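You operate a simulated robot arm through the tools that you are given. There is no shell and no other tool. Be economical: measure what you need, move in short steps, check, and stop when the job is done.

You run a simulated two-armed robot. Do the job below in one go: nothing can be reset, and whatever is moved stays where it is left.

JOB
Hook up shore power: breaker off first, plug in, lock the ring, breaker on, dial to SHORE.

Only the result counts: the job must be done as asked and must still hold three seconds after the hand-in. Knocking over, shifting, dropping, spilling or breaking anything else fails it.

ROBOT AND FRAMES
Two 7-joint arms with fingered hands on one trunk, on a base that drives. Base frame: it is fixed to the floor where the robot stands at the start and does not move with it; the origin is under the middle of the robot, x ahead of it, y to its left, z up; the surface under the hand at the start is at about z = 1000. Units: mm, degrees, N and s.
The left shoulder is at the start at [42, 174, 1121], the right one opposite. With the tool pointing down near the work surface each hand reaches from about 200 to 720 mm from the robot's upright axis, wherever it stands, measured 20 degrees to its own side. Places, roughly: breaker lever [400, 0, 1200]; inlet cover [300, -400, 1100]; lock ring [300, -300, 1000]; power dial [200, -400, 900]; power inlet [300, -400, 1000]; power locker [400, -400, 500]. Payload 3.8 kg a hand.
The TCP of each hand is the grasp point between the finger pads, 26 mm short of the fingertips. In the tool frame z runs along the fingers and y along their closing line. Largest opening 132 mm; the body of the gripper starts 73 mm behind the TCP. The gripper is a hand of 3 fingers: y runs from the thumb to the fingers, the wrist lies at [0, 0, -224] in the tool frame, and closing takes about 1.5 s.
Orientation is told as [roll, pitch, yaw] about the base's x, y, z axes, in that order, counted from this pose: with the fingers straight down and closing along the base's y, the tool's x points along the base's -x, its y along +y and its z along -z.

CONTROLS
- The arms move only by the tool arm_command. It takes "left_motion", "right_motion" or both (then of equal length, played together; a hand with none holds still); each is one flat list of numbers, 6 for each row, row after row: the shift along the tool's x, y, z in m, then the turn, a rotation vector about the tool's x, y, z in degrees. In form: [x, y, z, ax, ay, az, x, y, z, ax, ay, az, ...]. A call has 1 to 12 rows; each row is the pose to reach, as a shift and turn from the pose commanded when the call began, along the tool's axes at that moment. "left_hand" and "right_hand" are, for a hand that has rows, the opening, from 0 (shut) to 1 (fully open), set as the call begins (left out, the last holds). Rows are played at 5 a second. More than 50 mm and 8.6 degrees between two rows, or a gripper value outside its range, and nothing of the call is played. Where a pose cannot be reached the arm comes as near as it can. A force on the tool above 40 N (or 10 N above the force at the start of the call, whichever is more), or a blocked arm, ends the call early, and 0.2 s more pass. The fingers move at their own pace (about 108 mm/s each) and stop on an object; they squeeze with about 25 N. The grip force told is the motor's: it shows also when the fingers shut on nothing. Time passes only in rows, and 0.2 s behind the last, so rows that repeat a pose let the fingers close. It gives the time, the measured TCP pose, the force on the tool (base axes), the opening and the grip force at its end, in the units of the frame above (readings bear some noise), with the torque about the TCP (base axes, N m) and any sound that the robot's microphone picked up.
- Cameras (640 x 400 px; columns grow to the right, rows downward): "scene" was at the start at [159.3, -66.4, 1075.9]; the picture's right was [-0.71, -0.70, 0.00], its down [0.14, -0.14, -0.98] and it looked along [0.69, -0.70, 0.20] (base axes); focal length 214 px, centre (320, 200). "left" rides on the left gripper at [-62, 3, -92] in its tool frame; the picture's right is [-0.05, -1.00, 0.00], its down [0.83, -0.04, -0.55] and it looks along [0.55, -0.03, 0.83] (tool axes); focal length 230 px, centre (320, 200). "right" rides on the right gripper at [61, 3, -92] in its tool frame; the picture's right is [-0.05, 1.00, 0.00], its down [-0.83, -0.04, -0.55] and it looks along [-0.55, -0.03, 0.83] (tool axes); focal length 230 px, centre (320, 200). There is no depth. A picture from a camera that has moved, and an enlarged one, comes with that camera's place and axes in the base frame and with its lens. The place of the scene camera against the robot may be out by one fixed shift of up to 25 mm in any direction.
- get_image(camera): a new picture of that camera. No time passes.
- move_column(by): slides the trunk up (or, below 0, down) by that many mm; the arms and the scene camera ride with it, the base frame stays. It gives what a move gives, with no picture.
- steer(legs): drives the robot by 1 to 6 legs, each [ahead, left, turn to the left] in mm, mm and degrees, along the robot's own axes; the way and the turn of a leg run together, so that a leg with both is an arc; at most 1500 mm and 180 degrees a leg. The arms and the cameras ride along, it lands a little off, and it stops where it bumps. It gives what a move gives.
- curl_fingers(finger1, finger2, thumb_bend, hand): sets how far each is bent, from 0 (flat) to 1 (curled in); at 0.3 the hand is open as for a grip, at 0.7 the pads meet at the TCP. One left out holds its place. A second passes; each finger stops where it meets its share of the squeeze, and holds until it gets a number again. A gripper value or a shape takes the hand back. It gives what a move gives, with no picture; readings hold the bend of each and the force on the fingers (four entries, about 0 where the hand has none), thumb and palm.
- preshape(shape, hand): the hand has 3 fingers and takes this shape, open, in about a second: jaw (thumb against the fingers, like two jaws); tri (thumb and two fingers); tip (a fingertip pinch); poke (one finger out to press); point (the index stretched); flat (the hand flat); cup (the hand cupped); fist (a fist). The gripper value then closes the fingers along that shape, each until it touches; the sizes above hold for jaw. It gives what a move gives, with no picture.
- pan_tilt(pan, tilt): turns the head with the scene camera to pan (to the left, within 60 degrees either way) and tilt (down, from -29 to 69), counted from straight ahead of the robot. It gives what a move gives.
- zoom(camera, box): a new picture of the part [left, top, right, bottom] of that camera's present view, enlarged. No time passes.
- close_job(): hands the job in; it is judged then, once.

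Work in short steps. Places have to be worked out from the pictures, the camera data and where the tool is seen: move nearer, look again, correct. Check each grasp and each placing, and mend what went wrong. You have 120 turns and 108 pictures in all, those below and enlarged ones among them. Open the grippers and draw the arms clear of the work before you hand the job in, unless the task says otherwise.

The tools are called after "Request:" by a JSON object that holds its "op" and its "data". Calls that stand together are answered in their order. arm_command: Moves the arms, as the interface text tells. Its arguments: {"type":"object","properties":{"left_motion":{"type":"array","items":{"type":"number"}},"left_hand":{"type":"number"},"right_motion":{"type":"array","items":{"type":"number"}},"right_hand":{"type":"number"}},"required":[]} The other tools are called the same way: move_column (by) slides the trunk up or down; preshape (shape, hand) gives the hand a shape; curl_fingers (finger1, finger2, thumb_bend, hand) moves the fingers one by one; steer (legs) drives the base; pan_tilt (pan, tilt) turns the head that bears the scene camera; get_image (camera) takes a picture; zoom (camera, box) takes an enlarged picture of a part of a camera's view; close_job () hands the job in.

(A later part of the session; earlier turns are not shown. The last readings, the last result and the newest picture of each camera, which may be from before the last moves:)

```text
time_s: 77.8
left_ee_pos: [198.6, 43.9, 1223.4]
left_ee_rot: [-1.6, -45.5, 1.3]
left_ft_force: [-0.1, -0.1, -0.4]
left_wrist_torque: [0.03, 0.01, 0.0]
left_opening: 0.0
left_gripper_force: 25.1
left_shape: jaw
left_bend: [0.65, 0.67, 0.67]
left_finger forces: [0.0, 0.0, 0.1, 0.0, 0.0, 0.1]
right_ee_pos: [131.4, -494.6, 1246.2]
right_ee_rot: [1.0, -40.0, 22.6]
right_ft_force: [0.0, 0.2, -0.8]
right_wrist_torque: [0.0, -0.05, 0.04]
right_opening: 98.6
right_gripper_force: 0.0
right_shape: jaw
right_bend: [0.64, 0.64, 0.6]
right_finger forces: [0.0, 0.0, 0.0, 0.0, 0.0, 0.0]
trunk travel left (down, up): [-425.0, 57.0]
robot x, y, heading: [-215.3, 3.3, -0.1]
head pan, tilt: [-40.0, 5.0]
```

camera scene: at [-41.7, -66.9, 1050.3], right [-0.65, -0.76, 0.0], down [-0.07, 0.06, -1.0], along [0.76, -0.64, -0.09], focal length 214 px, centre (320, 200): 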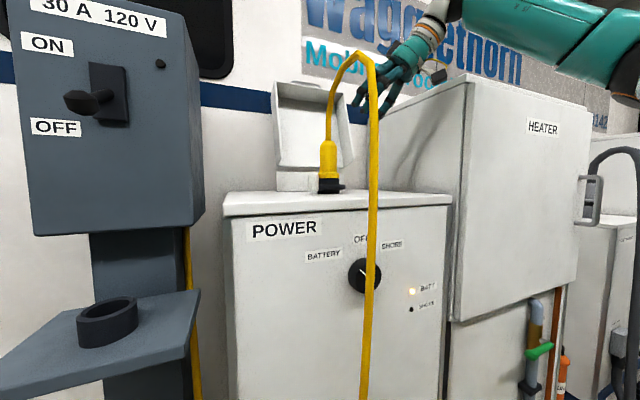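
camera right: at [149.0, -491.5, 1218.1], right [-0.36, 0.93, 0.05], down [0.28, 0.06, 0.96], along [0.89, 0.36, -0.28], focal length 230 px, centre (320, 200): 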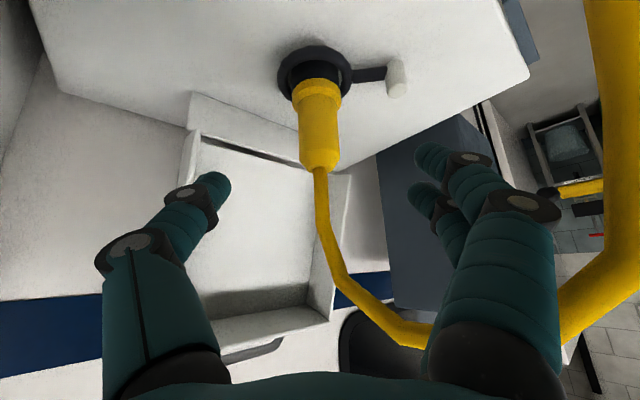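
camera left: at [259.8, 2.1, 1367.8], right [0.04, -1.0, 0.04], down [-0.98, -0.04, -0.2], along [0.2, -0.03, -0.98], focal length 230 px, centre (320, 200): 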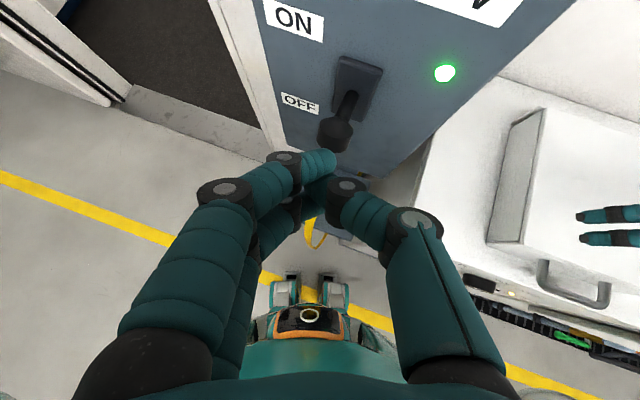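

Request:
{"op": "arm_command", "data": {"left_motion": [0.0028, -0.0411, 0.0071, 2.43, 0, 2.43, 0.0055, -0.0822, 0.0142, 4.87, 0, 4.87, 0.0083, -0.1233, 0.0213, 7.3, 0, 7.3, 0.0111, -0.1644, 0.0284, 9.73, 0, 9.73, 0.0138, -0.2056, 0.0356, 12.2, 0, 12.2, 0.0166, -0.2467, 0.0427, 14.6, 0, 14.6, 0.0194, -0.2878, 0.0498, 17, 0, 17, 0.0221, -0.3289, 0.0569, 19.5, 0, 19.5, 0.0249, -0.37, 0.064, 21.9, 0, 21.9]}}

Request:
{"op": "get_image", "data": {"camera": "scene"}}

Request:
{"op": "get_image", "data": {"camera": "left"}}

```text
time_s: 79.8
left_ee_pos: [228.0, -325.7, 1170.0]
left_ee_rot: [-0.9, -46.1, -30.0]
left_ft_force: [0.9, -1.3, 0.4]
left_wrist_torque: [0.0, -0.02, 0.03]
left_opening: 0.0
left_gripper_force: 25.1
left_shape: jaw
left_bend: [0.65, 0.67, 0.67]
left_finger forces: [0.1, 0.0, 0.0, 0.0, 0.1, 0.0]
right_ee_pos: [132.6, -494.2, 1246.2]
right_ee_rot: [1.1, -40.0, 22.6]
right_ft_force: [0.8, 1.0, -0.3]
right_wrist_torque: [0.06, 0.0, 0.02]
right_opening: 98.8
right_gripper_force: 0.0
right_shape: jaw
right_bend: [0.64, 0.64, 0.6]
right_finger forces: [0.1, 0.0, 0.0, 0.1, 0.1, 0.0]
trunk travel left (down, up): [-425.0, 57.0]
robot x, y, heading: [-215.9, -5.3, -0.0]
head pan, tilt: [-40.0, 5.0]
```

```text
28 pictures are left
camera scene: at [-42.1, -67.7, 1050.3], right [-0.65, -0.76, 0.0], down [-0.07, 0.06, -1.0], along [0.76, -0.64, -0.09], focal length 214 px, centre (320, 200)
```

scene: 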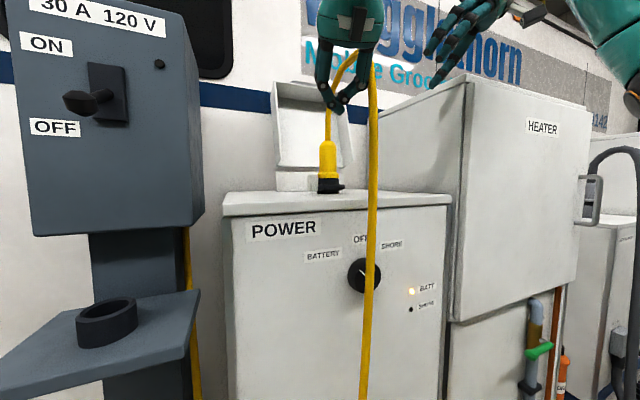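

```text
27 pictures are left
camera left: at [210.8, -309.2, 1277.1], right [-0.48, -0.88, 0.05], down [-0.86, 0.46, -0.21], along [0.16, -0.14, -0.98], focal length 230 px, centre (320, 200)
```

left: 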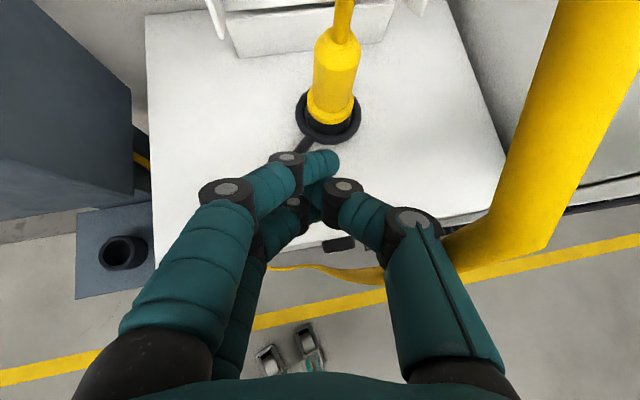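

Clear view from above: the tab points to the hidden peg by my fingertips. I lower the closed fingers to the robot side of the peg.

Request:
{"op": "arm_command", "data": {"left_motion": [0.0164, 0.0006, 0.028, 0, 0, 0, 0.0328, 0.0013, 0.056, 0, 0, 0, 0.0492, 0.002, 0.0841, 0, 0, 0, 0.0656, 0.0026, 0.1121, 0, 0, 0, 0.0656, 0.0026, 0.1121, 0, 0, 0]}}

Request:
{"op": "get_image", "data": {"camera": "left"}}

Request:
{"op": "zoom", "data": {"camera": "scene", "box": [270, 120, 390, 220]}}

```text
time_s: 81.0
left_ee_pos: [258.0, -340.7, 1043.9]
left_ee_rot: [-1.1, -46.1, -30.1]
left_ft_force: [0.1, -0.4, -0.2]
left_wrist_torque: [0.0, -0.01, -0.02]
left_opening: 0.0
left_gripper_force: 25.1
left_shape: jaw
left_bend: [0.65, 0.67, 0.67]
left_finger forces: [0.0, 0.0, 0.0, 0.0, 0.0, 0.0]
right_ee_pos: [130.7, -494.4, 1247.2]
right_ee_rot: [0.9, -40.0, 22.7]
right_ft_force: [0.1, 0.1, -0.2]
right_wrist_torque: [-0.02, 0.01, 0.0]
right_opening: 98.6
right_gripper_force: 0.1
right_shape: jaw
right_bend: [0.64, 0.64, 0.6]
right_finger forces: [0.0, 0.0, 0.1, 0.0, 0.0, 0.0]
trunk travel left (down, up): [-425.0, 57.0]
robot x, y, heading: [-210.0, -2.3, -0.4]
head pan, tilt: [-40.0, 5.0]
```

```text
26 pictures are left
camera left: at [240.9, -324.7, 1151.8], right [-0.48, -0.88, 0.05], down [-0.86, 0.46, -0.21], along [0.16, -0.15, -0.98], focal length 230 px, centre (320, 200)
```

left: 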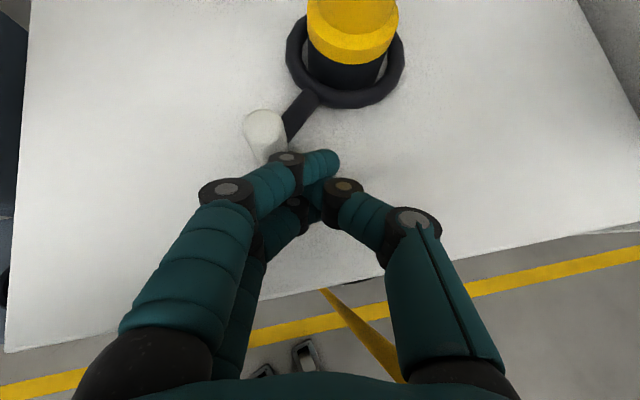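

```text
4.00 times, centred on (330, 170) of scene
camera zoom: at [-42.1, -66.8, 1050.4], right [-0.65, -0.76, 0.0], down [-0.07, 0.06, -1.0], along [0.76, -0.64, -0.09], focal length 858 px, centre (280, 320)
```

zoom: 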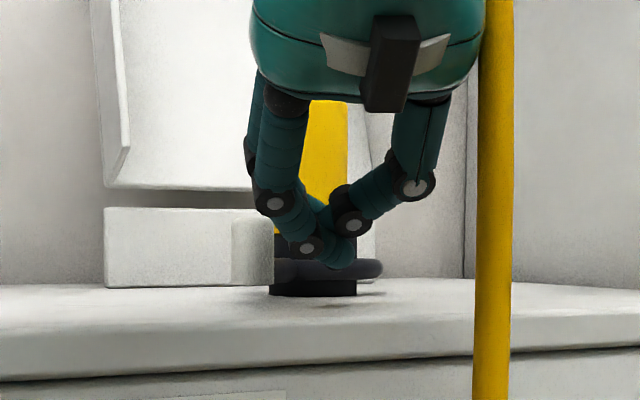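

The peg is touching-close to the outer fingers. I push it clockwise (seen from above), away from the robot, along its arc by 45°.

Request:
{"op": "arm_command", "data": {"left_motion": [-0.0031, 0.0083, 0.0032, 0, 0, 0, -0.006, 0.018, 0.0062, 0, 0, 0, -0.0088, 0.0248, 0.009, 0, 0, 0, -0.0115, 0.0315, 0.0119, 0, 0, 0, -0.0153, 0.037, 0.0158, 0, 0, 0, -0.0191, 0.0424, 0.0198, 0, 0, 0, -0.0234, 0.0472, 0.0243, 0, 0, 0, -0.0277, 0.0519, 0.0287, 0, 0, 0, -0.0323, 0.0557, 0.0334, 0, 0, 0]}}

Request:
{"op": "get_image", "data": {"camera": "left"}}

```text
time_s: 82.2
left_ee_pos: [280.3, -330.3, 1044.3]
left_ee_rot: [-1.8, -45.6, -31.1]
left_ft_force: [-17.5, 0.2, 8.7]
left_wrist_torque: [-0.03, 0.03, -0.17]
left_opening: 0.0
left_gripper_force: 25.1
left_shape: jaw
left_bend: [0.69, 0.67, 0.68]
left_finger forces: [0.1, 0.0, 0.0, 0.1, 0.0, 0.1]
right_ee_pos: [128.2, -493.5, 1247.9]
right_ee_rot: [0.9, -40.0, 22.5]
right_ft_force: [0.0, 0.3, 0.0]
right_wrist_torque: [0.01, 0.04, -0.01]
right_opening: 98.8
right_gripper_force: 0.1
right_shape: jaw
right_bend: [0.64, 0.64, 0.6]
right_finger forces: [0.0, 0.1, 0.1, 0.0, 0.0, 0.0]
trunk travel left (down, up): [-425.0, 57.0]
robot x, y, heading: [-211.6, -1.9, -0.3]
head pan, tilt: [-40.0, 5.0]
stopped in row 6 (left hand): the force on the tool passed its limit at 43 N (the readings are from after the stop); the commanded pose is now the measured one
```

```text
24 pictures are left
camera left: at [264.3, -312.7, 1151.3], right [-0.51, -0.86, 0.06], down [-0.85, 0.48, -0.2], along [0.15, -0.15, -0.98], focal length 230 px, centre (320, 200)
```

left: 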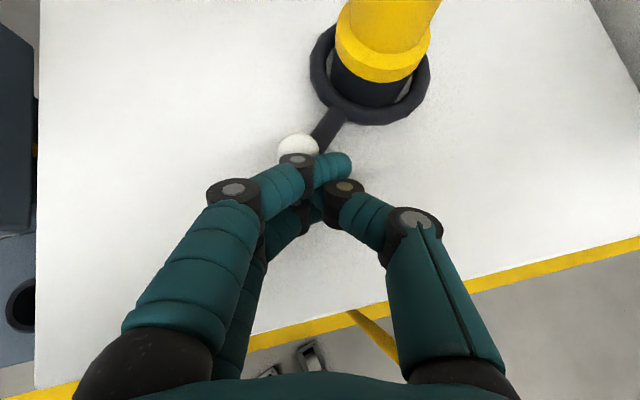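

Clockwise is blocked at 43 N with the peg unmoved, so the ring must lock the other way. I lift over the peg, make the hand steeper, and come down on its far side.

Request:
{"op": "arm_command", "data": {"left_motion": [0.0025, -0.0057, -0.0026, 0, 0, 0, -0.0243, -0.0057, -0.0289, 0, 8, 0, -0.0511, -0.0057, -0.0551, 0, 16, 0, -0.0647, 0.0153, -0.0412, 0, 25, 0, -0.0783, 0.0363, -0.0273, 0, 25, 0, -0.0783, 0.0363, -0.0273, 0, 25, 0]}}

Request:
{"op": "get_image", "data": {"camera": "left"}}

```text
refused: row 4 steps farther than a row can; nothing moved
```

```text
23 pictures are left
camera left: at [264.3, -312.7, 1151.3], right [-0.51, -0.86, 0.06], down [-0.85, 0.48, -0.2], along [0.15, -0.15, -0.98], focal length 230 px, centre (320, 200)
```

left: 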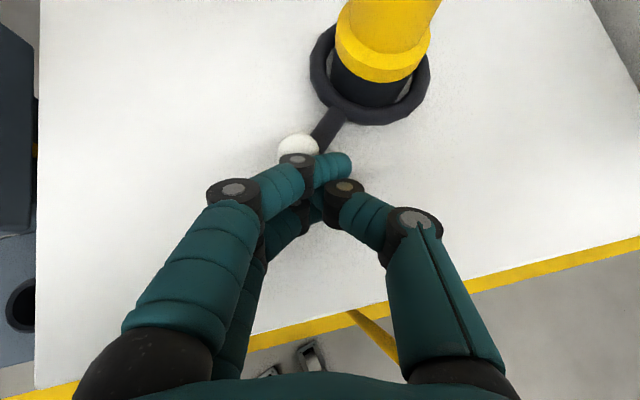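

Rotation step of 9° was the fault. Resending with smaller turns.

Request:
{"op": "arm_command", "data": {"left_motion": [0.0025, -0.0057, -0.0026, 0, 0, 0, -0.0243, -0.0057, -0.0289, 0, 6, 0, -0.0511, -0.0057, -0.0551, 0, 12, 0, -0.0647, 0.0153, -0.0412, 0, 18, 0, -0.0783, 0.0363, -0.0273, 0, 25, 0, -0.0783, 0.0363, -0.0273, 0, 25, 0]}}

```text
time_s: 83.6
left_ee_pos: [306.9, -268.9, 1111.1]
left_ee_rot: [-1.0, -20.5, -31.8]
left_ft_force: [0.2, -0.3, 0.1]
left_wrist_torque: [0.02, -0.02, 0.02]
left_opening: 0.1
left_gripper_force: 25.1
left_shape: jaw
left_bend: [0.67, 0.67, 0.68]
left_finger forces: [0.1, 0.1, 0.1, 0.0, 0.0, 0.1]
left hand out of reach, approached as far as the arm can: row 4, 5, 6
right_ee_pos: [128.6, -496.6, 1247.2]
right_ee_rot: [1.0, -40.1, 22.4]
right_ft_force: [-1.4, -0.8, -0.6]
right_wrist_torque: [0.04, -0.05, 0.01]
right_opening: 98.5
right_gripper_force: 0.1
right_shape: jaw
right_bend: [0.64, 0.64, 0.6]
right_finger forces: [0.0, 0.0, 0.0, 0.0, 0.0, 0.0]
trunk travel left (down, up): [-425.0, 57.0]
robot x, y, heading: [-211.6, 0.3, -0.2]
head pan, tilt: [-40.0, 5.0]
```

The left arm is at its limit there. I pull the hand back and drive the robot 110 mm forward.

Request:
{"op": "arm_command", "data": {"left_motion": [0.014, -0.0226, -0.0122, 0, 0, 0, 0.028, -0.0452, -0.0244, 0, 0, 0, 0.042, -0.0678, -0.0366, 0, 0, 0]}}

Request:
{"op": "steer", "data": {"legs": [[110, 0, 0]]}}

Request:
{"op": "get_image", "data": {"camera": "left"}}

```text
time_s: 84.4
left_ee_pos: [228.1, -298.7, 1131.2]
left_ee_rot: [-1.2, -20.6, -31.5]
left_ft_force: [-0.6, 0.2, -0.1]
left_wrist_torque: [-0.04, 0.0, 0.02]
left_opening: 0.0
left_gripper_force: 25.0
left_shape: jaw
left_bend: [0.67, 0.67, 0.68]
left_finger forces: [0.1, 0.0, 0.0, 0.1, 0.1, 0.1]
right_ee_pos: [129.4, -494.2, 1247.5]
right_ee_rot: [1.1, -40.0, 22.5]
right_ft_force: [0.3, -0.5, -0.7]
right_wrist_torque: [-0.01, 0.0, -0.01]
right_opening: 98.5
right_gripper_force: 0.1
right_shape: jaw
right_bend: [0.64, 0.64, 0.6]
right_finger forces: [0.1, 0.0, 0.0, 0.1, 0.0, 0.0]
trunk travel left (down, up): [-425.0, 57.0]
robot x, y, heading: [-212.0, 1.3, -0.3]
head pan, tilt: [-40.0, 5.0]
```

```text
time_s: 85.6
left_ee_pos: [337.0, -298.0, 1131.8]
left_ee_rot: [-1.2, -20.6, -31.6]
left_ft_force: [-0.4, 1.5, 0.2]
left_wrist_torque: [0.0, 0.02, -0.03]
left_opening: 0.2
left_gripper_force: 24.8
left_shape: jaw
left_bend: [0.67, 0.67, 0.68]
left_finger forces: [0.0, 0.0, 0.1, 0.1, 0.1, 0.0]
right_ee_pos: [239.1, -493.8, 1247.4]
right_ee_rot: [1.0, -40.1, 22.6]
right_ft_force: [1.1, 0.1, -0.6]
right_wrist_torque: [0.0, 0.03, 0.01]
right_opening: 98.7
right_gripper_force: 0.0
right_shape: jaw
right_bend: [0.64, 0.64, 0.6]
right_finger forces: [0.0, 0.1, 0.1, 0.1, 0.0, 0.0]
trunk travel left (down, up): [-425.0, 57.0]
robot x, y, heading: [-108.6, -0.6, 0.1]
head pan, tilt: [-40.0, 5.0]
```

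```text
22 pictures are left
camera left: at [362.7, -306.9, 1238.2], right [-0.49, -0.87, 0.04], down [-0.85, 0.48, 0.23], along [-0.22, 0.08, -0.97], focal length 230 px, centre (320, 200)
```

left: 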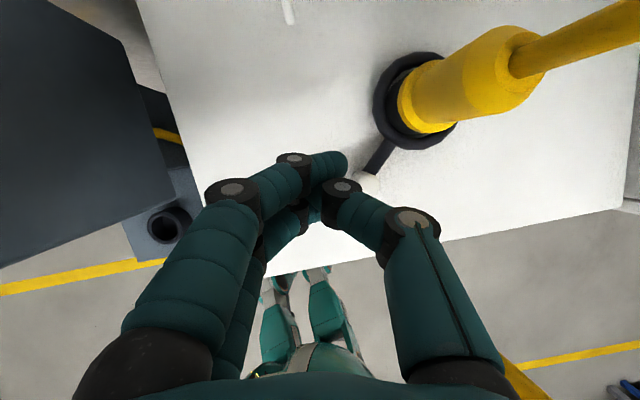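

Peg still at its old place. I lower the fingers just behind its far side, then pull it counter-clockwise.

Request:
{"op": "arm_command", "data": {"left_motion": [0.0092, -0.0062, 0.0275, 0, 0, 0, 0.0185, -0.0124, 0.0551, 0, 0, 0, 0.0277, -0.0186, 0.0826, 0, 0, 0, 0.0277, -0.0186, 0.0826, 0, 0, 0]}}

Request:
{"op": "get_image", "data": {"camera": "left"}}

```text
time_s: 86.6
left_ee_pos: [329.2, -317.6, 1043.1]
left_ee_rot: [-1.2, -20.5, -31.4]
left_ft_force: [0.3, -0.6, -0.2]
left_wrist_torque: [-0.02, 0.01, -0.01]
left_opening: 0.0
left_gripper_force: 25.0
left_shape: jaw
left_bend: [0.67, 0.67, 0.68]
left_finger forces: [0.1, 0.1, 0.0, 0.0, 0.1, 0.0]
right_ee_pos: [239.2, -494.8, 1247.6]
right_ee_rot: [1.0, -40.0, 22.7]
right_ft_force: [0.1, -0.8, 0.8]
right_wrist_torque: [-0.02, -0.02, 0.03]
right_opening: 98.3
right_gripper_force: 0.0
right_shape: jaw
right_bend: [0.64, 0.64, 0.6]
right_finger forces: [0.0, 0.1, 0.1, 0.1, 0.0, 0.0]
trunk travel left (down, up): [-425.0, 57.0]
robot x, y, heading: [-100.3, -1.7, -0.1]
head pan, tilt: [-40.0, 5.0]
```

```text
21 pictures are left
camera left: at [354.3, -326.2, 1151.0], right [-0.49, -0.87, 0.04], down [-0.85, 0.48, 0.23], along [-0.22, 0.08, -0.97], focal length 230 px, centre (320, 200)
```

left: 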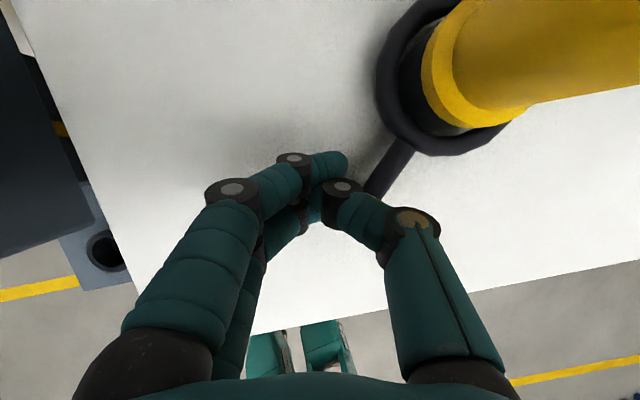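

The fingers are down behind the tab with no contact force. Now I pull along the counter-clockwise arc.

Request:
{"op": "arm_command", "data": {"left_motion": [0.0044, -0.0076, -0.0016, 0, 0, 0, 0.0098, -0.0136, -0.0036, 0, 0, 0, 0.0151, -0.0195, -0.0055, 0, 0, 0, 0.0192, -0.0258, -0.007, 0, 0, 0, 0.0233, -0.032, -0.0085, 0, 0, 0, 0.0265, -0.0389, -0.0097, 0, 0, 0, 0.0297, -0.0457, -0.0108, 0, 0, 0, 0.0323, -0.0574, -0.0118, 0, 0, 0, 0.0348, -0.0691, -0.0127, 0, 0, 0]}}

Request:
{"op": "get_image", "data": {"camera": "left"}}

```text
time_s: 88.6
left_ee_pos: [261.4, -356.7, 1044.5]
left_ee_rot: [-1.1, -20.6, -31.5]
left_ft_force: [0.1, -0.3, -0.1]
left_wrist_torque: [0.01, -0.03, 0.0]
left_opening: 0.1
left_gripper_force: 25.5
left_shape: jaw
left_bend: [0.67, 0.67, 0.68]
left_finger forces: [0.0, 0.1, 0.0, 0.0, 0.0, 0.0]
right_ee_pos: [238.9, -494.7, 1247.3]
right_ee_rot: [1.0, -39.9, 22.6]
right_ft_force: [0.6, 0.1, -0.4]
right_wrist_torque: [-0.01, -0.01, 0.01]
right_opening: 98.5
right_gripper_force: 0.0
right_shape: jaw
right_bend: [0.64, 0.64, 0.6]
right_finger forces: [0.0, 0.1, 0.0, 0.1, 0.0, 0.0]
trunk travel left (down, up): [-425.0, 57.0]
robot x, y, heading: [-104.8, 3.7, -0.1]
head pan, tilt: [-40.0, 5.0]
```

```text
20 pictures are left
camera left: at [286.4, -365.0, 1152.4], right [-0.49, -0.87, 0.04], down [-0.85, 0.48, 0.23], along [-0.22, 0.08, -0.97], focal length 230 px, centre (320, 200)
```

left: 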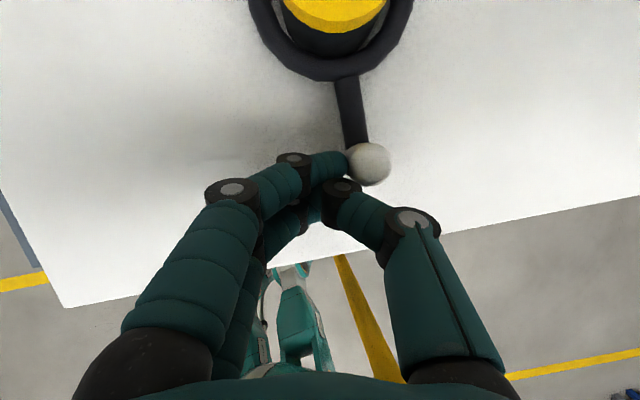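

The peg followed: it is about 41° counter-clockwise and still free. I move the right hand out of the way and keep turning to the stop.

Request:
{"op": "arm_command", "data": {"right_motion": [0.013, -0.011, -0.037, 0, 0, 0, 0.026, -0.023, -0.074, 0, 0, 0, 0.0386, -0.034, -0.111, 0, 0, 0]}}

Request:
{"op": "arm_command", "data": {"left_motion": [0.0005, -0.0072, -0.0002, 0, 0, 0, 0.001, -0.0145, -0.0004, 0, 0, 0, 0.0005, -0.022, -0.0002, 0, 0, 0, 0.0001, -0.03, 0, 0, 0, 0, -0.002, -0.0375, 0.0007, 0, 0, 0, -0.0038, -0.0451, 0.0014, 0, 0, 0, -0.007, -0.052, 0.0025, 0, 0, 0, -0.0102, -0.0589, 0.0037, 0, 0, 0, -0.0144, -0.0651, 0.0052, 0, 0, 0, -0.0186, -0.0713, 0.0068, 0, 0, 0]}}

Request:
{"op": "get_image", "data": {"camera": "left"}}

```text
time_s: 89.4
left_ee_pos: [260.0, -357.2, 1045.8]
left_ee_rot: [-1.0, -20.6, -31.6]
left_ft_force: [-1.0, -0.9, 0.4]
left_wrist_torque: [-0.01, 0.0, -0.01]
left_opening: 0.0
left_gripper_force: 25.2
left_shape: jaw
left_bend: [0.67, 0.67, 0.68]
left_finger forces: [0.1, 0.0, 0.0, 0.0, 0.0, 0.0]
right_ee_pos: [159.2, -566.0, 1307.3]
right_ee_rot: [0.8, -40.2, 23.0]
right_ft_force: [0.2, 0.9, -0.6]
right_wrist_torque: [0.01, -0.01, -0.01]
right_opening: 98.7
right_gripper_force: 0.0
right_shape: jaw
right_bend: [0.64, 0.64, 0.6]
right_finger forces: [0.0, 0.1, 0.1, 0.0, 0.0, 0.0]
trunk travel left (down, up): [-425.0, 57.0]
robot x, y, heading: [-105.4, -3.2, -0.4]
head pan, tilt: [-40.0, 5.0]
```

```text
time_s: 91.6
left_ee_pos: [245.1, -381.6, 1045.5]
left_ee_rot: [-1.2, -20.5, -31.5]
left_ft_force: [-0.2, -0.3, -0.6]
left_wrist_torque: [0.03, -0.02, -0.01]
left_opening: 0.0
left_gripper_force: 25.2
left_shape: jaw
left_bend: [0.67, 0.67, 0.68]
left_finger forces: [0.0, 0.0, 0.0, 0.0, 0.1, 0.0]
left hand out of reach, approached as far as the arm can: row 5, 6, 7, 8, 9, 10
right_ee_pos: [159.9, -565.6, 1307.3]
right_ee_rot: [1.1, -40.0, 22.6]
right_ft_force: [-0.1, -0.5, 0.1]
right_wrist_torque: [0.02, 0.01, 0.01]
right_opening: 98.4
right_gripper_force: 0.1
right_shape: jaw
right_bend: [0.64, 0.64, 0.6]
right_finger forces: [0.0, 0.0, 0.0, 0.0, 0.0, 0.0]
trunk travel left (down, up): [-425.0, 57.0]
robot x, y, heading: [-103.8, -0.3, 0.0]
head pan, tilt: [-40.0, 5.0]
```

```text
19 pictures are left
camera left: at [270.1, -390.1, 1152.9], right [-0.49, -0.87, 0.04], down [-0.85, 0.48, 0.23], along [-0.22, 0.08, -0.97], focal length 230 px, centre (320, 200)
```

left: 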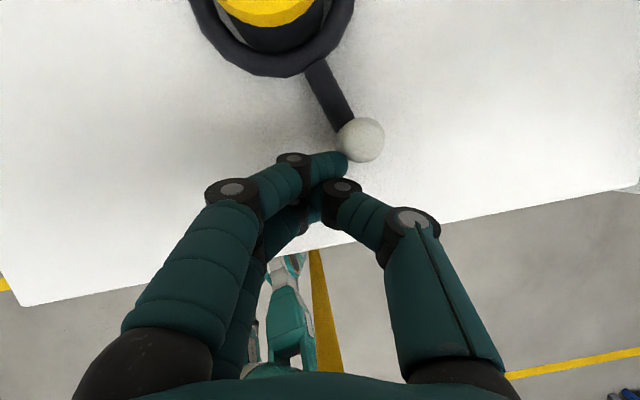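

About 62° turned and still free, but the left arm is at its reach. I back off a little and re-aim the hand more sideways to gain reach.

Request:
{"op": "arm_command", "data": {"left_motion": [0.008, 0.0247, -0.006, 0, 0, 0, 0.008, 0.0247, -0.006, 0, -8.2, 0, 0.008, 0.0247, -0.006, 0, -16.4, 0, 0.008, 0.0247, -0.006, 0, -24.5, 0]}}

Request:
{"op": "arm_command", "data": {"left_motion": [0, 0, 0, 5.4, 0, 5.4, 0, 0, 0, 10.9, 0, 10.9, 0, 0, 0, 16.3, 0, 16.3, 0, 0, 0, 21.8, 0, 21.8, 0, 0, 0, 27.2, 0, 27.2, 0, 0, 0, 27.2, 0, 27.2]}}

Request:
{"op": "get_image", "data": {"camera": "left"}}

```text
time_s: 92.6
left_ee_pos: [248.0, -355.2, 1048.2]
left_ee_rot: [-1.5, -45.2, -30.9]
left_ft_force: [-0.3, -0.5, 0.0]
left_wrist_torque: [0.02, -0.02, 0.01]
left_opening: 0.0
left_gripper_force: 24.7
left_shape: jaw
left_bend: [0.67, 0.67, 0.68]
left_finger forces: [0.1, 0.0, 0.0, 0.0, 0.0, 0.1]
right_ee_pos: [160.5, -566.5, 1307.3]
right_ee_rot: [0.9, -40.0, 22.6]
right_ft_force: [-0.3, 0.8, 0.0]
right_wrist_torque: [0.0, -0.04, 0.01]
right_opening: 98.7
right_gripper_force: 0.0
right_shape: jaw
right_bend: [0.64, 0.64, 0.6]
right_finger forces: [0.0, 0.2, 0.0, 0.0, 0.0, 0.0]
trunk travel left (down, up): [-425.0, 57.0]
robot x, y, heading: [-106.4, 1.9, -0.3]
head pan, tilt: [-40.0, 5.0]
```

```text
time_s: 94.0
left_ee_pos: [249.3, -356.5, 1047.8]
left_ee_rot: [-1.1, -45.8, -69.7]
left_ft_force: [0.0, -0.5, 0.1]
left_wrist_torque: [0.03, 0.0, 0.01]
left_opening: 0.0
left_gripper_force: 24.8
left_shape: jaw
left_bend: [0.67, 0.67, 0.68]
left_finger forces: [0.0, 0.0, 0.0, 0.0, 0.0, 0.0]
right_ee_pos: [159.8, -565.0, 1307.9]
right_ee_rot: [1.0, -40.1, 22.6]
right_ft_force: [-0.3, -0.3, 0.0]
right_wrist_torque: [0.01, 0.0, 0.02]
right_opening: 98.6
right_gripper_force: 0.1
right_shape: jaw
right_bend: [0.64, 0.64, 0.6]
right_finger forces: [0.0, 0.0, 0.0, 0.1, 0.1, 0.0]
trunk travel left (down, up): [-425.0, 57.0]
robot x, y, heading: [-106.2, -0.2, -0.2]
head pan, tilt: [-40.0, 5.0]
```

```text
18 pictures are left
camera left: at [246.0, -331.9, 1155.2], right [-0.93, -0.37, 0.05], down [-0.37, 0.91, -0.21], along [0.03, -0.21, -0.98], focal length 230 px, centre (320, 200)
```

left: 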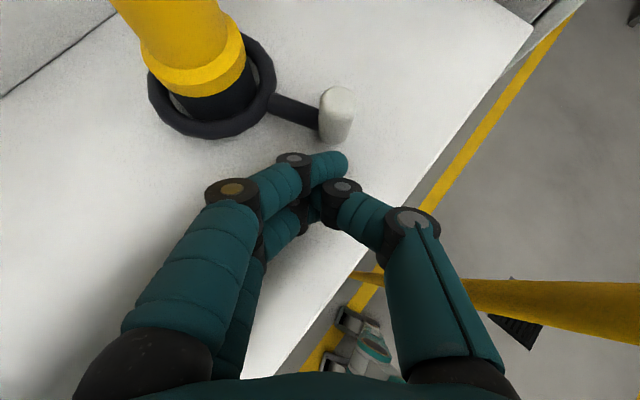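

Excellent view of plug, ring and peg. I push the peg on toward −y along its arc until it stops.

Request:
{"op": "arm_command", "data": {"left_motion": [-0.0056, 0.0045, 0.0058, 0, 0, 0, -0.0104, -0.0002, 0.0107, 0, 0, 0, -0.0144, -0.0048, 0.0148, 0, 0, 0, -0.0194, -0.0082, 0.02, 0, 0, 0, -0.0244, -0.0119, 0.0251, 0, 0, 0, -0.0298, -0.0142, 0.0306, 0, 0, 0, -0.0348, -0.0163, 0.0358, 0, 0, 0, -0.0402, -0.0171, 0.0413, 0, 0, 0, -0.0459, -0.018, 0.0472, 0, 0, 0]}}

Request:
{"op": "get_image", "data": {"camera": "left"}}

```text
time_s: 96.0
left_ee_pos: [244.8, -414.5, 1044.7]
left_ee_rot: [-1.4, -44.8, -69.6]
left_ft_force: [-13.4, 25.9, 5.1]
left_wrist_torque: [0.2, 0.04, 0.15]
left_opening: 0.3
left_gripper_force: 25.5
left_shape: jaw
left_bend: [0.69, 0.68, 0.75]
left_finger forces: [0.1, 0.0, 0.0, 0.0, 50.5, 0.0]
right_ee_pos: [157.6, -562.0, 1309.0]
right_ee_rot: [0.8, -40.0, 22.8]
right_ft_force: [-0.5, 0.1, -0.6]
right_wrist_torque: [0.01, -0.02, 0.02]
right_opening: 98.9
right_gripper_force: 0.1
right_shape: jaw
right_bend: [0.64, 0.64, 0.6]
right_finger forces: [0.0, 0.0, 0.1, 0.1, 0.0, 0.0]
trunk travel left (down, up): [-425.0, 57.0]
robot x, y, heading: [-104.9, -2.2, -0.5]
head pan, tilt: [-40.0, 5.0]
stopped in row 9 (left hand): the force on the tool passed its limit at 46 N (the readings are from after the stop); the commanded pose is now the measured one
```

```text
17 pictures are left
camera left: at [243.8, -392.7, 1152.5], right [-0.93, -0.37, 0.05], down [-0.37, 0.91, -0.19], along [0.02, -0.2, -0.98], focal length 230 px, centre (320, 200)
```

left: 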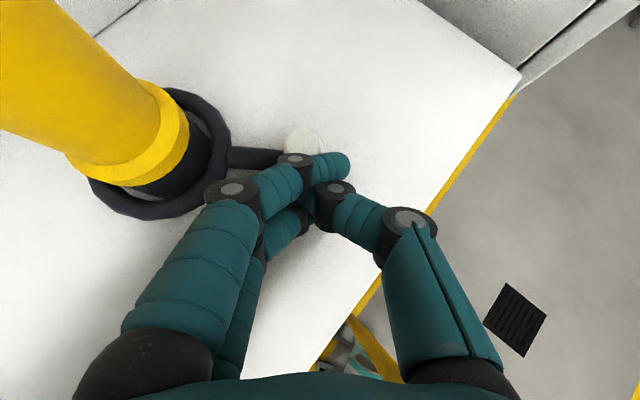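

It hit a stop at about 85–90° of total turn (46 N). One more tangential push to be sure it is at the end.

Request:
{"op": "arm_command", "data": {"left_motion": [-0.0035, 0, 0.0035, 0, 0, 0, -0.007, 0, 0.007, 0, 0, 0, -0.0104, 0, 0.0106, 0, 0, 0]}}

Request:
{"op": "arm_command", "data": {"left_motion": [0.012, 0.01, -0.012, 0, 0, 0, 0.012, 0.01, -0.035, 0, 0, 0, 0.012, 0.01, -0.07, 0, 0, 0, 0.012, 0.01, -0.105, 0, 0, 0]}}

Request:
{"op": "get_image", "data": {"camera": "left"}}

```text
time_s: 96.4
left_ee_pos: [244.5, -415.7, 1042.9]
left_ee_rot: [-1.6, -44.4, -69.6]
left_ft_force: [-13.3, 27.1, 8.8]
left_wrist_torque: [0.02, -0.05, 0.26]
left_opening: 0.0
left_gripper_force: 25.2
left_shape: jaw
left_bend: [0.7, 0.68, 0.76]
left_finger forces: [0.1, 0.1, 0.0, 0.1, 49.7, 0.1]
right_ee_pos: [157.9, -561.7, 1309.4]
right_ee_rot: [0.7, -40.1, 23.0]
right_ft_force: [0.3, 0.2, -0.4]
right_wrist_torque: [0.01, -0.02, 0.03]
right_opening: 98.9
right_gripper_force: 0.0
right_shape: jaw
right_bend: [0.64, 0.64, 0.6]
right_finger forces: [0.0, 0.1, 0.0, 0.1, 0.0, 0.0]
trunk travel left (down, up): [-425.0, 57.0]
robot x, y, heading: [-108.0, 1.0, -0.3]
head pan, tilt: [-40.0, 5.0]
stopped in row 1 (left hand): the force on the tool passed its limit at 43 N (the readings are from after the stop); the commanded pose is now the measured one
```

```text
time_s: 97.4
left_ee_pos: [230.9, -337.9, 1107.8]
left_ee_rot: [-1.5, -44.5, -69.5]
left_ft_force: [0.1, -0.1, -0.4]
left_wrist_torque: [-0.02, 0.0, 0.0]
left_opening: 0.1
left_gripper_force: 24.7
left_shape: jaw
left_bend: [0.68, 0.68, 0.74]
left_finger forces: [0.1, 0.0, 0.0, 0.1, 0.0, 0.0]
right_ee_pos: [159.5, -564.7, 1307.6]
right_ee_rot: [0.9, -40.0, 22.7]
right_ft_force: [-0.5, -0.2, 0.6]
right_wrist_torque: [-0.02, 0.02, -0.03]
right_opening: 98.8
right_gripper_force: 0.1
right_shape: jaw
right_bend: [0.64, 0.64, 0.6]
right_finger forces: [0.0, 0.1, 0.0, 0.1, 0.1, 0.0]
trunk travel left (down, up): [-425.0, 57.0]
robot x, y, heading: [-104.9, 2.3, -0.2]
head pan, tilt: [-40.0, 5.0]
```

```text
16 pictures are left
camera left: at [229.8, -316.2, 1216.3], right [-0.93, -0.37, 0.06], down [-0.37, 0.91, -0.19], along [0.02, -0.19, -0.98], focal length 230 px, centre (320, 200)
```

left: 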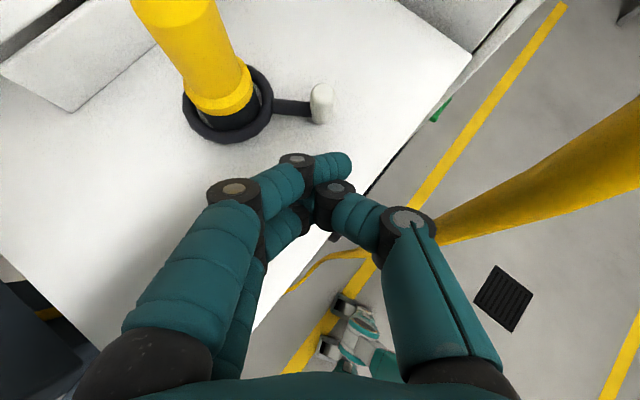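

Ring is turned to its stop and the plug stands firm. Now the breaker: I bring the left hand back across, turning it to face the panel.

Request:
{"op": "arm_command", "data": {"left_motion": [0.0193, 0.0128, -0.0292, -5.4, 0, -5.5, 0.0386, 0.0257, -0.0584, -10.9, 0, -11.1, 0.0579, 0.0385, -0.0876, -16.3, 0, -16.7, 0.0772, 0.0513, -0.1168, -21.8, 0, -22.2, 0.0964, 0.0642, -0.146, -27.2, 0, -27.8, 0.1157, 0.077, -0.1752, -32.7, 0, -33.3, 0.135, 0.0898, -0.2044, -38.1, 0, -38.9, 0.1543, 0.1027, -0.2336, -43.6, 0, -44.4, 0.1736, 0.1155, -0.2628, -49, 0, -50]}}

Request:
{"op": "steer", "data": {"legs": [[-110, 0, 0]]}}

Request:
{"op": "pan_tilt", "data": {"pan": -25, "tilt": 0}}

Request:
{"op": "get_image", "data": {"camera": "scene"}}

```text
time_s: 99.4
left_ee_pos: [238.4, -7.3, 1172.0]
left_ee_rot: [-0.6, -43.6, 0.0]
left_ft_force: [-0.1, 0.0, 0.5]
left_wrist_torque: [-0.01, 0.0, -0.01]
left_opening: 0.1
left_gripper_force: 25.2
left_shape: jaw
left_bend: [0.68, 0.68, 0.74]
left_finger forces: [0.0, 0.0, 0.1, 0.0, 0.1, 0.0]
right_ee_pos: [160.1, -565.3, 1308.6]
right_ee_rot: [0.8, -39.9, 22.8]
right_ft_force: [-0.4, 0.5, 1.2]
right_wrist_torque: [-0.02, -0.01, 0.0]
right_opening: 98.8
right_gripper_force: 0.1
right_shape: jaw
right_bend: [0.64, 0.64, 0.6]
right_finger forces: [0.1, 0.0, 0.0, 0.0, 0.0, 0.1]
trunk travel left (down, up): [-425.0, 57.0]
robot x, y, heading: [-105.7, 2.8, -0.3]
head pan, tilt: [-40.0, 5.0]
```

```text
time_s: 100.6
left_ee_pos: [129.9, -8.6, 1172.3]
left_ee_rot: [-0.6, -43.4, -0.2]
left_ft_force: [0.0, -0.5, -0.8]
left_wrist_torque: [0.0, -0.01, -0.01]
left_opening: 0.1
left_gripper_force: 25.1
left_shape: jaw
left_bend: [0.68, 0.68, 0.74]
left_finger forces: [0.0, 0.0, 0.1, 0.0, 0.1, 0.0]
right_ee_pos: [52.7, -564.4, 1306.7]
right_ee_rot: [0.8, -40.0, 22.7]
right_ft_force: [0.2, 0.3, 0.6]
right_wrist_torque: [-0.02, -0.01, 0.03]
right_opening: 98.8
right_gripper_force: 0.0
right_shape: jaw
right_bend: [0.64, 0.64, 0.6]
right_finger forces: [0.1, 0.1, 0.0, 0.1, 0.0, 0.0]
trunk travel left (down, up): [-425.0, 57.0]
robot x, y, heading: [-213.8, -1.9, 0.0]
head pan, tilt: [-40.0, 5.0]
```

```text
time_s: 101.3
left_ee_pos: [129.5, -7.6, 1171.6]
left_ee_rot: [-0.6, -43.4, -0.2]
left_ft_force: [0.3, 0.8, 0.6]
left_wrist_torque: [0.01, 0.0, -0.01]
left_opening: 0.0
left_gripper_force: 25.1
left_shape: jaw
left_bend: [0.68, 0.68, 0.74]
left_finger forces: [0.1, 0.0, 0.0, 0.0, 0.0, 0.0]
right_ee_pos: [51.8, -564.2, 1307.7]
right_ee_rot: [0.9, -40.0, 22.6]
right_ft_force: [0.2, 0.1, 0.5]
right_wrist_torque: [-0.01, 0.03, 0.03]
right_opening: 98.8
right_gripper_force: 0.1
right_shape: jaw
right_bend: [0.64, 0.64, 0.6]
right_finger forces: [0.0, 0.0, 0.0, 0.0, 0.0, 0.1]
trunk travel left (down, up): [-425.0, 57.0]
robot x, y, heading: [-211.7, 3.1, -0.1]
head pan, tilt: [-25.0, 0.0]
```

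```text
15 pictures are left
camera scene: at [-31.6, -45.0, 1058.2], right [-0.43, -0.9, 0.0], down [0.0, 0.0, -1.0], along [0.9, -0.43, 0.0], focal length 214 px, centre (320, 200)
```

scene: 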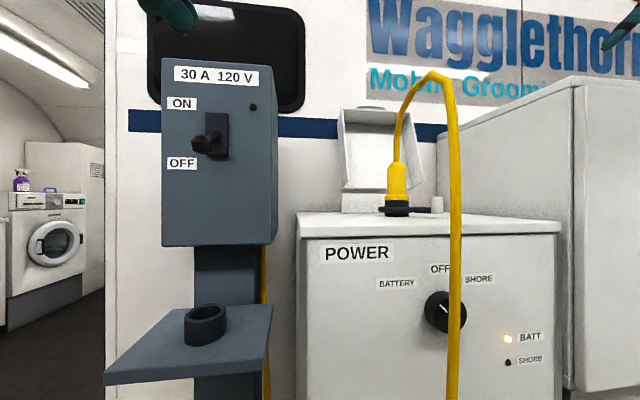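

The knob still sits in OFF. I bring the left hand low and nearly horizontal in front of the lever.

Request:
{"op": "arm_command", "data": {"left_motion": [-0.0112, -0.0012, 0.0318, 0, -7.3, 0, -0.0224, -0.0024, 0.0636, 0, -14.6, 0, -0.0336, -0.0036, 0.0954, 0, -22, 0, -0.0448, -0.0048, 0.1272, 0, -29.3, 0, -0.056, -0.006, 0.159, 0, -36.6, 0, -0.056, -0.006, 0.159, 0, -36.6, 0]}}

Request:
{"op": "get_image", "data": {"camera": "left"}}

```text
time_s: 102.7
left_ee_pos: [277.6, -15.8, 1095.8]
left_ee_rot: [-2.4, -80.0, 1.7]
left_ft_force: [0.7, 0.1, 0.0]
left_wrist_torque: [0.02, 0.0, 0.01]
left_opening: 0.0
left_gripper_force: 24.9
left_shape: jaw
left_bend: [0.68, 0.68, 0.74]
left_finger forces: [0.1, 0.0, 0.1, 0.1, 0.0, 0.1]
right_ee_pos: [51.7, -564.0, 1307.1]
right_ee_rot: [0.9, -40.1, 22.6]
right_ft_force: [-0.2, 0.6, 0.1]
right_wrist_torque: [0.01, 0.02, 0.04]
right_opening: 98.5
right_gripper_force: 0.0
right_shape: jaw
right_bend: [0.64, 0.64, 0.6]
right_finger forces: [0.0, 0.0, 0.0, 0.1, 0.0, 0.0]
trunk travel left (down, up): [-425.0, 57.0]
robot x, y, heading: [-212.5, 0.5, -0.2]
head pan, tilt: [-25.0, 0.0]
```

```text
14 pictures are left
camera left: at [199.4, -10.9, 1170.7], right [0.0, -1.0, 0.06], down [-0.69, -0.04, -0.72], along [0.72, -0.04, -0.69], focal length 230 px, centre (320, 200)
```

left: 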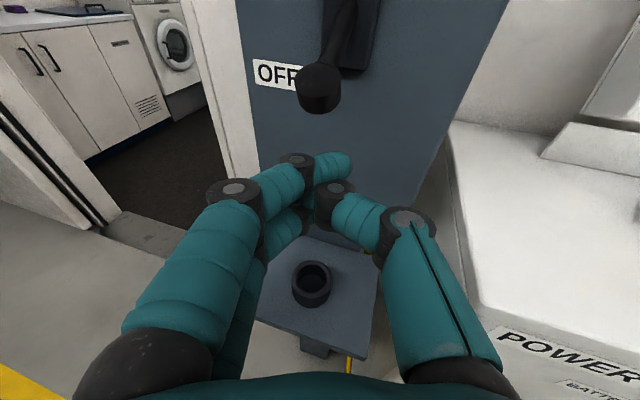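

The knob underside is about z 1110. I slip the fingers below it, then push the lever up.

Request:
{"op": "arm_command", "data": {"left_motion": [0.0128, 0.001, 0.0023, 0, 0, 0, 0.008, 0.001, 0.03, 0, 0, 0, 0.0031, 0.001, 0.0574, 0, 0, 0, -0.0067, 0.001, 0.0557, 0, 0, 0, -0.0166, 0.001, 0.0539, 0, 0, 0, -0.0264, 0.001, 0.0522, 0, 0, 0, -0.0363, 0.001, 0.0504, 0, 0, 0, -0.0462, 0.001, 0.0487, 0, 0, 0, -0.056, 0.001, 0.047, 0, 0, 0, -0.0659, 0.001, 0.0452, 0, 0, 0, -0.0757, 0.001, 0.0435, 0, 0, 0, -0.0856, 0.001, 0.0418, 0, 0, 0]}}

Request:
{"op": "get_image", "data": {"camera": "scene"}}

```text
time_s: 105.3
left_ee_pos: [336.5, -14.3, 1168.2]
left_ee_rot: [-1.3, -79.4, 0.5]
left_ft_force: [-3.0, 0.1, -13.5]
left_wrist_torque: [-0.04, 0.12, 0.03]
left_opening: 0.3
left_gripper_force: 24.9
left_shape: jaw
left_bend: [0.68, 0.68, 0.74]
left_finger forces: [24.3, 0.1, 0.0, 0.0, 0.0, 0.1]
right_ee_pos: [52.2, -564.3, 1306.9]
right_ee_rot: [1.0, -39.9, 22.7]
right_ft_force: [0.0, 1.5, -0.3]
right_wrist_torque: [-0.01, -0.02, -0.01]
right_opening: 98.7
right_gripper_force: 0.2
right_shape: jaw
right_bend: [0.64, 0.64, 0.6]
right_finger forces: [0.0, 0.1, 0.0, 0.0, 0.0, 0.0]
trunk travel left (down, up): [-425.0, 57.0]
robot x, y, heading: [-209.9, 1.4, -0.2]
head pan, tilt: [-25.0, 0.0]
```

```text
13 pictures are left
camera scene: at [-31.2, -44.9, 1057.8], right [-0.43, -0.91, 0.0], down [0.0, 0.0, -1.0], along [0.91, -0.43, 0.0], focal length 214 px, centre (320, 200)
```

scene: 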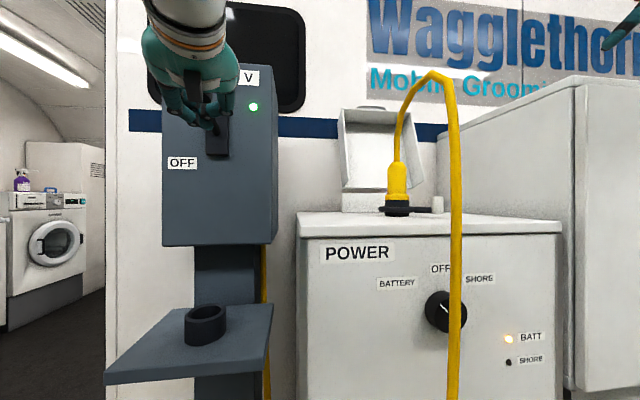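

The breaker light is green. I push up a little more to the stop, then draw the hand back and down-left clear.

Request:
{"op": "arm_command", "data": {"left_motion": [-0.006, 0, -0.001, 0, 0, 0, -0.012, 0, -0.002, 0, 0, 0, -0.018, 0, -0.003, 0, 0, 0]}}

Request:
{"op": "arm_command", "data": {"left_motion": [0.015, 0, -0.002, 0, 0, 0, 0.015, 0, -0.04, 0, 0, 0, 0.015, 0, -0.08, 0, 0, 0, 0.01, 0.02, -0.12, 0, 0, 0, 0.01, 0.06, -0.13, 0, 0, 0]}}

Request:
{"op": "zoom", "data": {"camera": "scene", "box": [140, 40, 300, 200]}}

Request:
{"op": "zoom", "data": {"camera": "scene", "box": [350, 250, 560, 380]}}

```text
time_s: 105.9
left_ee_pos: [335.5, -15.6, 1167.2]
left_ee_rot: [2.8, -78.2, -3.4]
left_ft_force: [-0.5, -0.1, -15.2]
left_wrist_torque: [-0.03, 0.2, -0.01]
left_opening: 0.0
left_gripper_force: 25.4
left_shape: jaw
left_bend: [0.67, 0.68, 0.74]
left_finger forces: [25.6, 0.1, 0.0, 0.0, 0.0, 0.0]
right_ee_pos: [52.3, -564.5, 1306.4]
right_ee_rot: [0.9, -40.1, 22.7]
right_ft_force: [-1.4, 0.0, 0.9]
right_wrist_torque: [0.01, 0.0, 0.0]
right_opening: 98.8
right_gripper_force: 0.1
right_shape: jaw
right_bend: [0.64, 0.64, 0.6]
right_finger forces: [0.0, 0.0, 0.0, 0.1, 0.0, 0.0]
trunk travel left (down, up): [-425.0, 57.0]
robot x, y, heading: [-214.5, 1.3, 0.1]
head pan, tilt: [-25.0, 0.0]
stopped in row 2 (left hand): the force on the tool passed its limit at 43 N (the readings are from after the stop); the commanded pose is now the measured one
```

```text
time_s: 107.1
left_ee_pos: [212.0, 46.6, 1193.3]
left_ee_rot: [1.0, -78.6, -1.6]
left_ft_force: [0.1, 0.4, -0.1]
left_wrist_torque: [0.01, -0.01, 0.02]
left_opening: 0.0
left_gripper_force: 25.1
left_shape: jaw
left_bend: [0.68, 0.68, 0.74]
left_finger forces: [0.1, 0.0, 0.1, 0.0, 0.0, 0.1]
left hand out of reach, approached as far as the arm can: row 5
right_ee_pos: [53.0, -562.1, 1307.9]
right_ee_rot: [0.9, -40.0, 22.9]
right_ft_force: [0.1, -0.1, 0.4]
right_wrist_torque: [-0.05, 0.03, 0.01]
right_opening: 98.9
right_gripper_force: 0.0
right_shape: jaw
right_bend: [0.64, 0.64, 0.6]
right_finger forces: [0.1, 0.0, 0.0, 0.0, 0.0, 0.0]
trunk travel left (down, up): [-425.0, 57.0]
robot x, y, heading: [-213.7, 1.0, 0.0]
head pan, tilt: [-25.0, 0.0]
```

```text
2.50 times, centred on (220, 120) of scene
camera zoom: at [-31.1, -43.4, 1058.1], right [-0.43, -0.91, 0.0], down [0.0, 0.0, -1.0], along [0.91, -0.43, 0.0], focal length 536 px, centre (570, 400)
```

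zoom: 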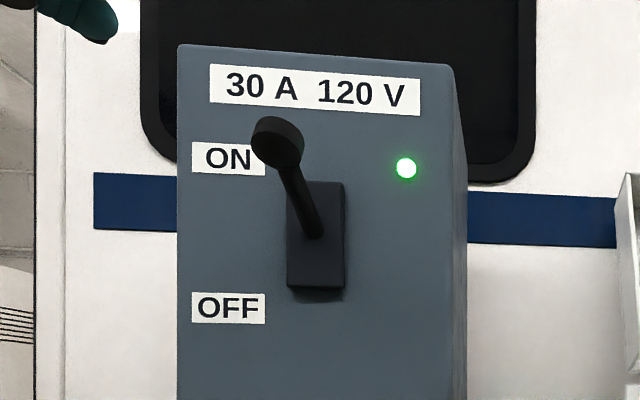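

```text
3.05 times, centred on (455, 315) of scene
camera zoom: at [-31.1, -43.4, 1058.1], right [-0.43, -0.91, 0.0], down [0.0, 0.0, -1.0], along [0.91, -0.43, 0.0], focal length 654 px, centre (-91, -150)
```

zoom: 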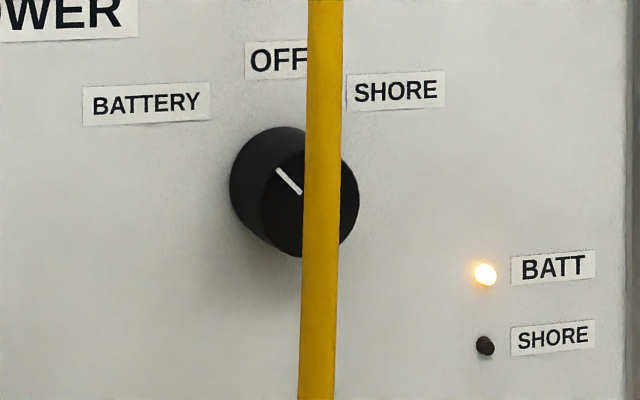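

Breaker is ON (lever up, green light). The dial points to BATTERY; it must go 90° clockwise to SHORE. Dial face centre from earlier wrist views: [187,-365,868]. I back up, lower the trunk, and set the right hand pointing at the locker front.

Request:
{"op": "steer", "data": {"legs": [[-150, 0, 0]]}}

Request:
{"op": "move_column", "data": {"by": -150}}

Request:
{"op": "arm_command", "data": {"right_motion": [0, 0, 0, 5.1, 0, 6.1, 0, 0, 0, 10.2, 0, 12.2, 0, 0, 0, 15.3, 0, 18.2, 0, 0, 0, 20.4, 0, 24.3, 0, 0, 0, 25.5, 0, 30.4, 0, 0, 0, 25.5, 0, 30.4], "right_hand": 0.9}}

```text
time_s: 108.5
left_ee_pos: [63.0, 45.2, 1194.4]
left_ee_rot: [1.4, -78.7, -2.1]
left_ft_force: [0.0, 0.1, 0.2]
left_wrist_torque: [0.01, 0.0, 0.04]
left_opening: 0.2
left_gripper_force: 25.0
left_shape: jaw
left_bend: [0.68, 0.68, 0.74]
left_finger forces: [0.1, 0.0, 0.0, 0.0, 0.0, 0.0]
right_ee_pos: [-98.2, -563.5, 1307.4]
right_ee_rot: [0.9, -39.9, 22.7]
right_ft_force: [0.7, -0.5, -1.4]
right_wrist_torque: [-0.02, 0.01, 0.04]
right_opening: 98.7
right_gripper_force: 0.1
right_shape: jaw
right_bend: [0.64, 0.64, 0.6]
right_finger forces: [0.0, 0.0, 0.0, 0.0, 0.1, 0.0]
trunk travel left (down, up): [-425.0, 57.0]
robot x, y, heading: [-363.9, 1.7, -0.1]
head pan, tilt: [-25.0, 0.0]
```

```text
time_s: 110.2
left_ee_pos: [101.6, 43.1, 957.3]
left_ee_rot: [0.4, -66.1, -1.0]
left_ft_force: [0.4, 0.0, -0.3]
left_wrist_torque: [0.01, -0.01, 0.01]
left_opening: 0.0
left_gripper_force: 24.9
left_shape: jaw
left_bend: [0.68, 0.68, 0.74]
left_finger forces: [0.0, 0.0, 0.0, 0.0, 0.1, 0.0]
right_ee_pos: [-98.6, -563.6, 1158.5]
right_ee_rot: [0.8, -40.2, 22.8]
right_ft_force: [0.3, 0.4, 0.2]
right_wrist_torque: [-0.01, -0.02, 0.01]
right_opening: 98.5
right_gripper_force: 0.1
right_shape: jaw
right_bend: [0.64, 0.64, 0.6]
right_finger forces: [0.0, 0.1, 0.0, 0.0, 0.1, 0.0]
trunk travel left (down, up): [-275.0, 207.0]
robot x, y, heading: [-366.2, -1.1, -0.2]
head pan, tilt: [-25.0, 0.0]
```

```text
time_s: 111.6
left_ee_pos: [101.3, 44.0, 956.6]
left_ee_rot: [0.5, -66.2, -1.1]
left_ft_force: [-0.7, -0.5, -0.6]
left_wrist_torque: [0.0, -0.04, -0.01]
left_opening: 0.0
left_gripper_force: 25.1
left_shape: jaw
left_bend: [0.68, 0.68, 0.74]
left_finger forces: [0.1, 0.1, 0.1, 0.0, 0.0, 0.0]
right_ee_pos: [-97.8, -564.1, 1158.0]
right_ee_rot: [0.7, -39.5, -17.0]
right_ft_force: [-0.6, -0.7, 0.1]
right_wrist_torque: [0.02, -0.03, 0.01]
right_opening: 118.8
right_gripper_force: 0.0
right_shape: jaw
right_bend: [0.48, 0.48, 0.44]
right_finger forces: [0.0, 0.0, 0.0, 0.0, 0.0, 0.0]
trunk travel left (down, up): [-275.0, 207.0]
robot x, y, heading: [-363.3, 4.1, -0.1]
head pan, tilt: [-25.0, 0.0]
```

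Request:
{"op": "arm_command", "data": {"right_motion": [0.0158, 0.0274, 0.0246, 0, -5, 0, 0.0315, 0.0548, 0.0491, 0, -10, 0, 0.0473, 0.0822, 0.0737, 0, -15, 0, 0.0631, 0.1096, 0.0983, 0, -20, 0, 0.0788, 0.137, 0.1228, 0, -25, 0, 0.0946, 0.1644, 0.1474, 0, -30, 0, 0.1104, 0.1918, 0.172, 0, -35, 0, 0.1262, 0.2192, 0.1966, 0, -40, 0, 0.1419, 0.2466, 0.2211, 0, -45, 0, 0.1577, 0.274, 0.2457, 0, -50, 0, 0.1577, 0.274, 0.2457, 0, -50, 0]}}

Request:
{"op": "get_image", "data": {"camera": "right"}}

```text
time_s: 114.0
left_ee_pos: [101.3, 43.6, 956.8]
left_ee_rot: [0.4, -65.9, -1.0]
left_ft_force: [-0.5, 1.1, -0.6]
left_wrist_torque: [-0.03, 0.01, 0.0]
left_opening: 0.0
left_gripper_force: 25.1
left_shape: jaw
left_bend: [0.68, 0.68, 0.74]
left_finger forces: [0.1, 0.0, 0.0, 0.0, 0.1, 0.0]
right_ee_pos: [148.8, -403.9, 995.8]
right_ee_rot: [13.0, -85.6, -29.2]
right_ft_force: [0.2, -0.2, 0.1]
right_wrist_torque: [0.0, 0.01, -0.04]
right_opening: 118.7
right_gripper_force: 0.2
right_shape: jaw
right_bend: [0.48, 0.48, 0.44]
right_finger forces: [0.0, 0.0, 0.0, 0.0, 0.0, 0.0]
right hand out of reach, approached as far as the arm can: row 5, 6, 7, 8, 9, 10, 11
trunk travel left (down, up): [-275.0, 207.0]
robot x, y, heading: [-359.4, 1.5, -0.1]
head pan, tilt: [-25.0, 0.0]
```

```text
10 pictures are left
camera right: at [56.6, -373.0, 942.0], right [0.28, 0.96, 0.07], down [-0.49, 0.08, 0.87], along [0.83, -0.28, 0.49], focal length 230 px, centre (320, 200)
```

right: 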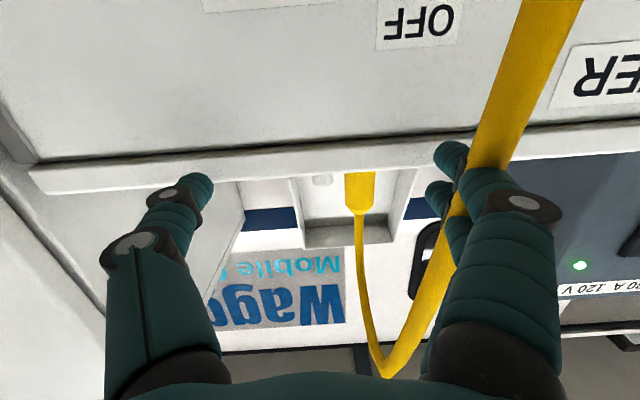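

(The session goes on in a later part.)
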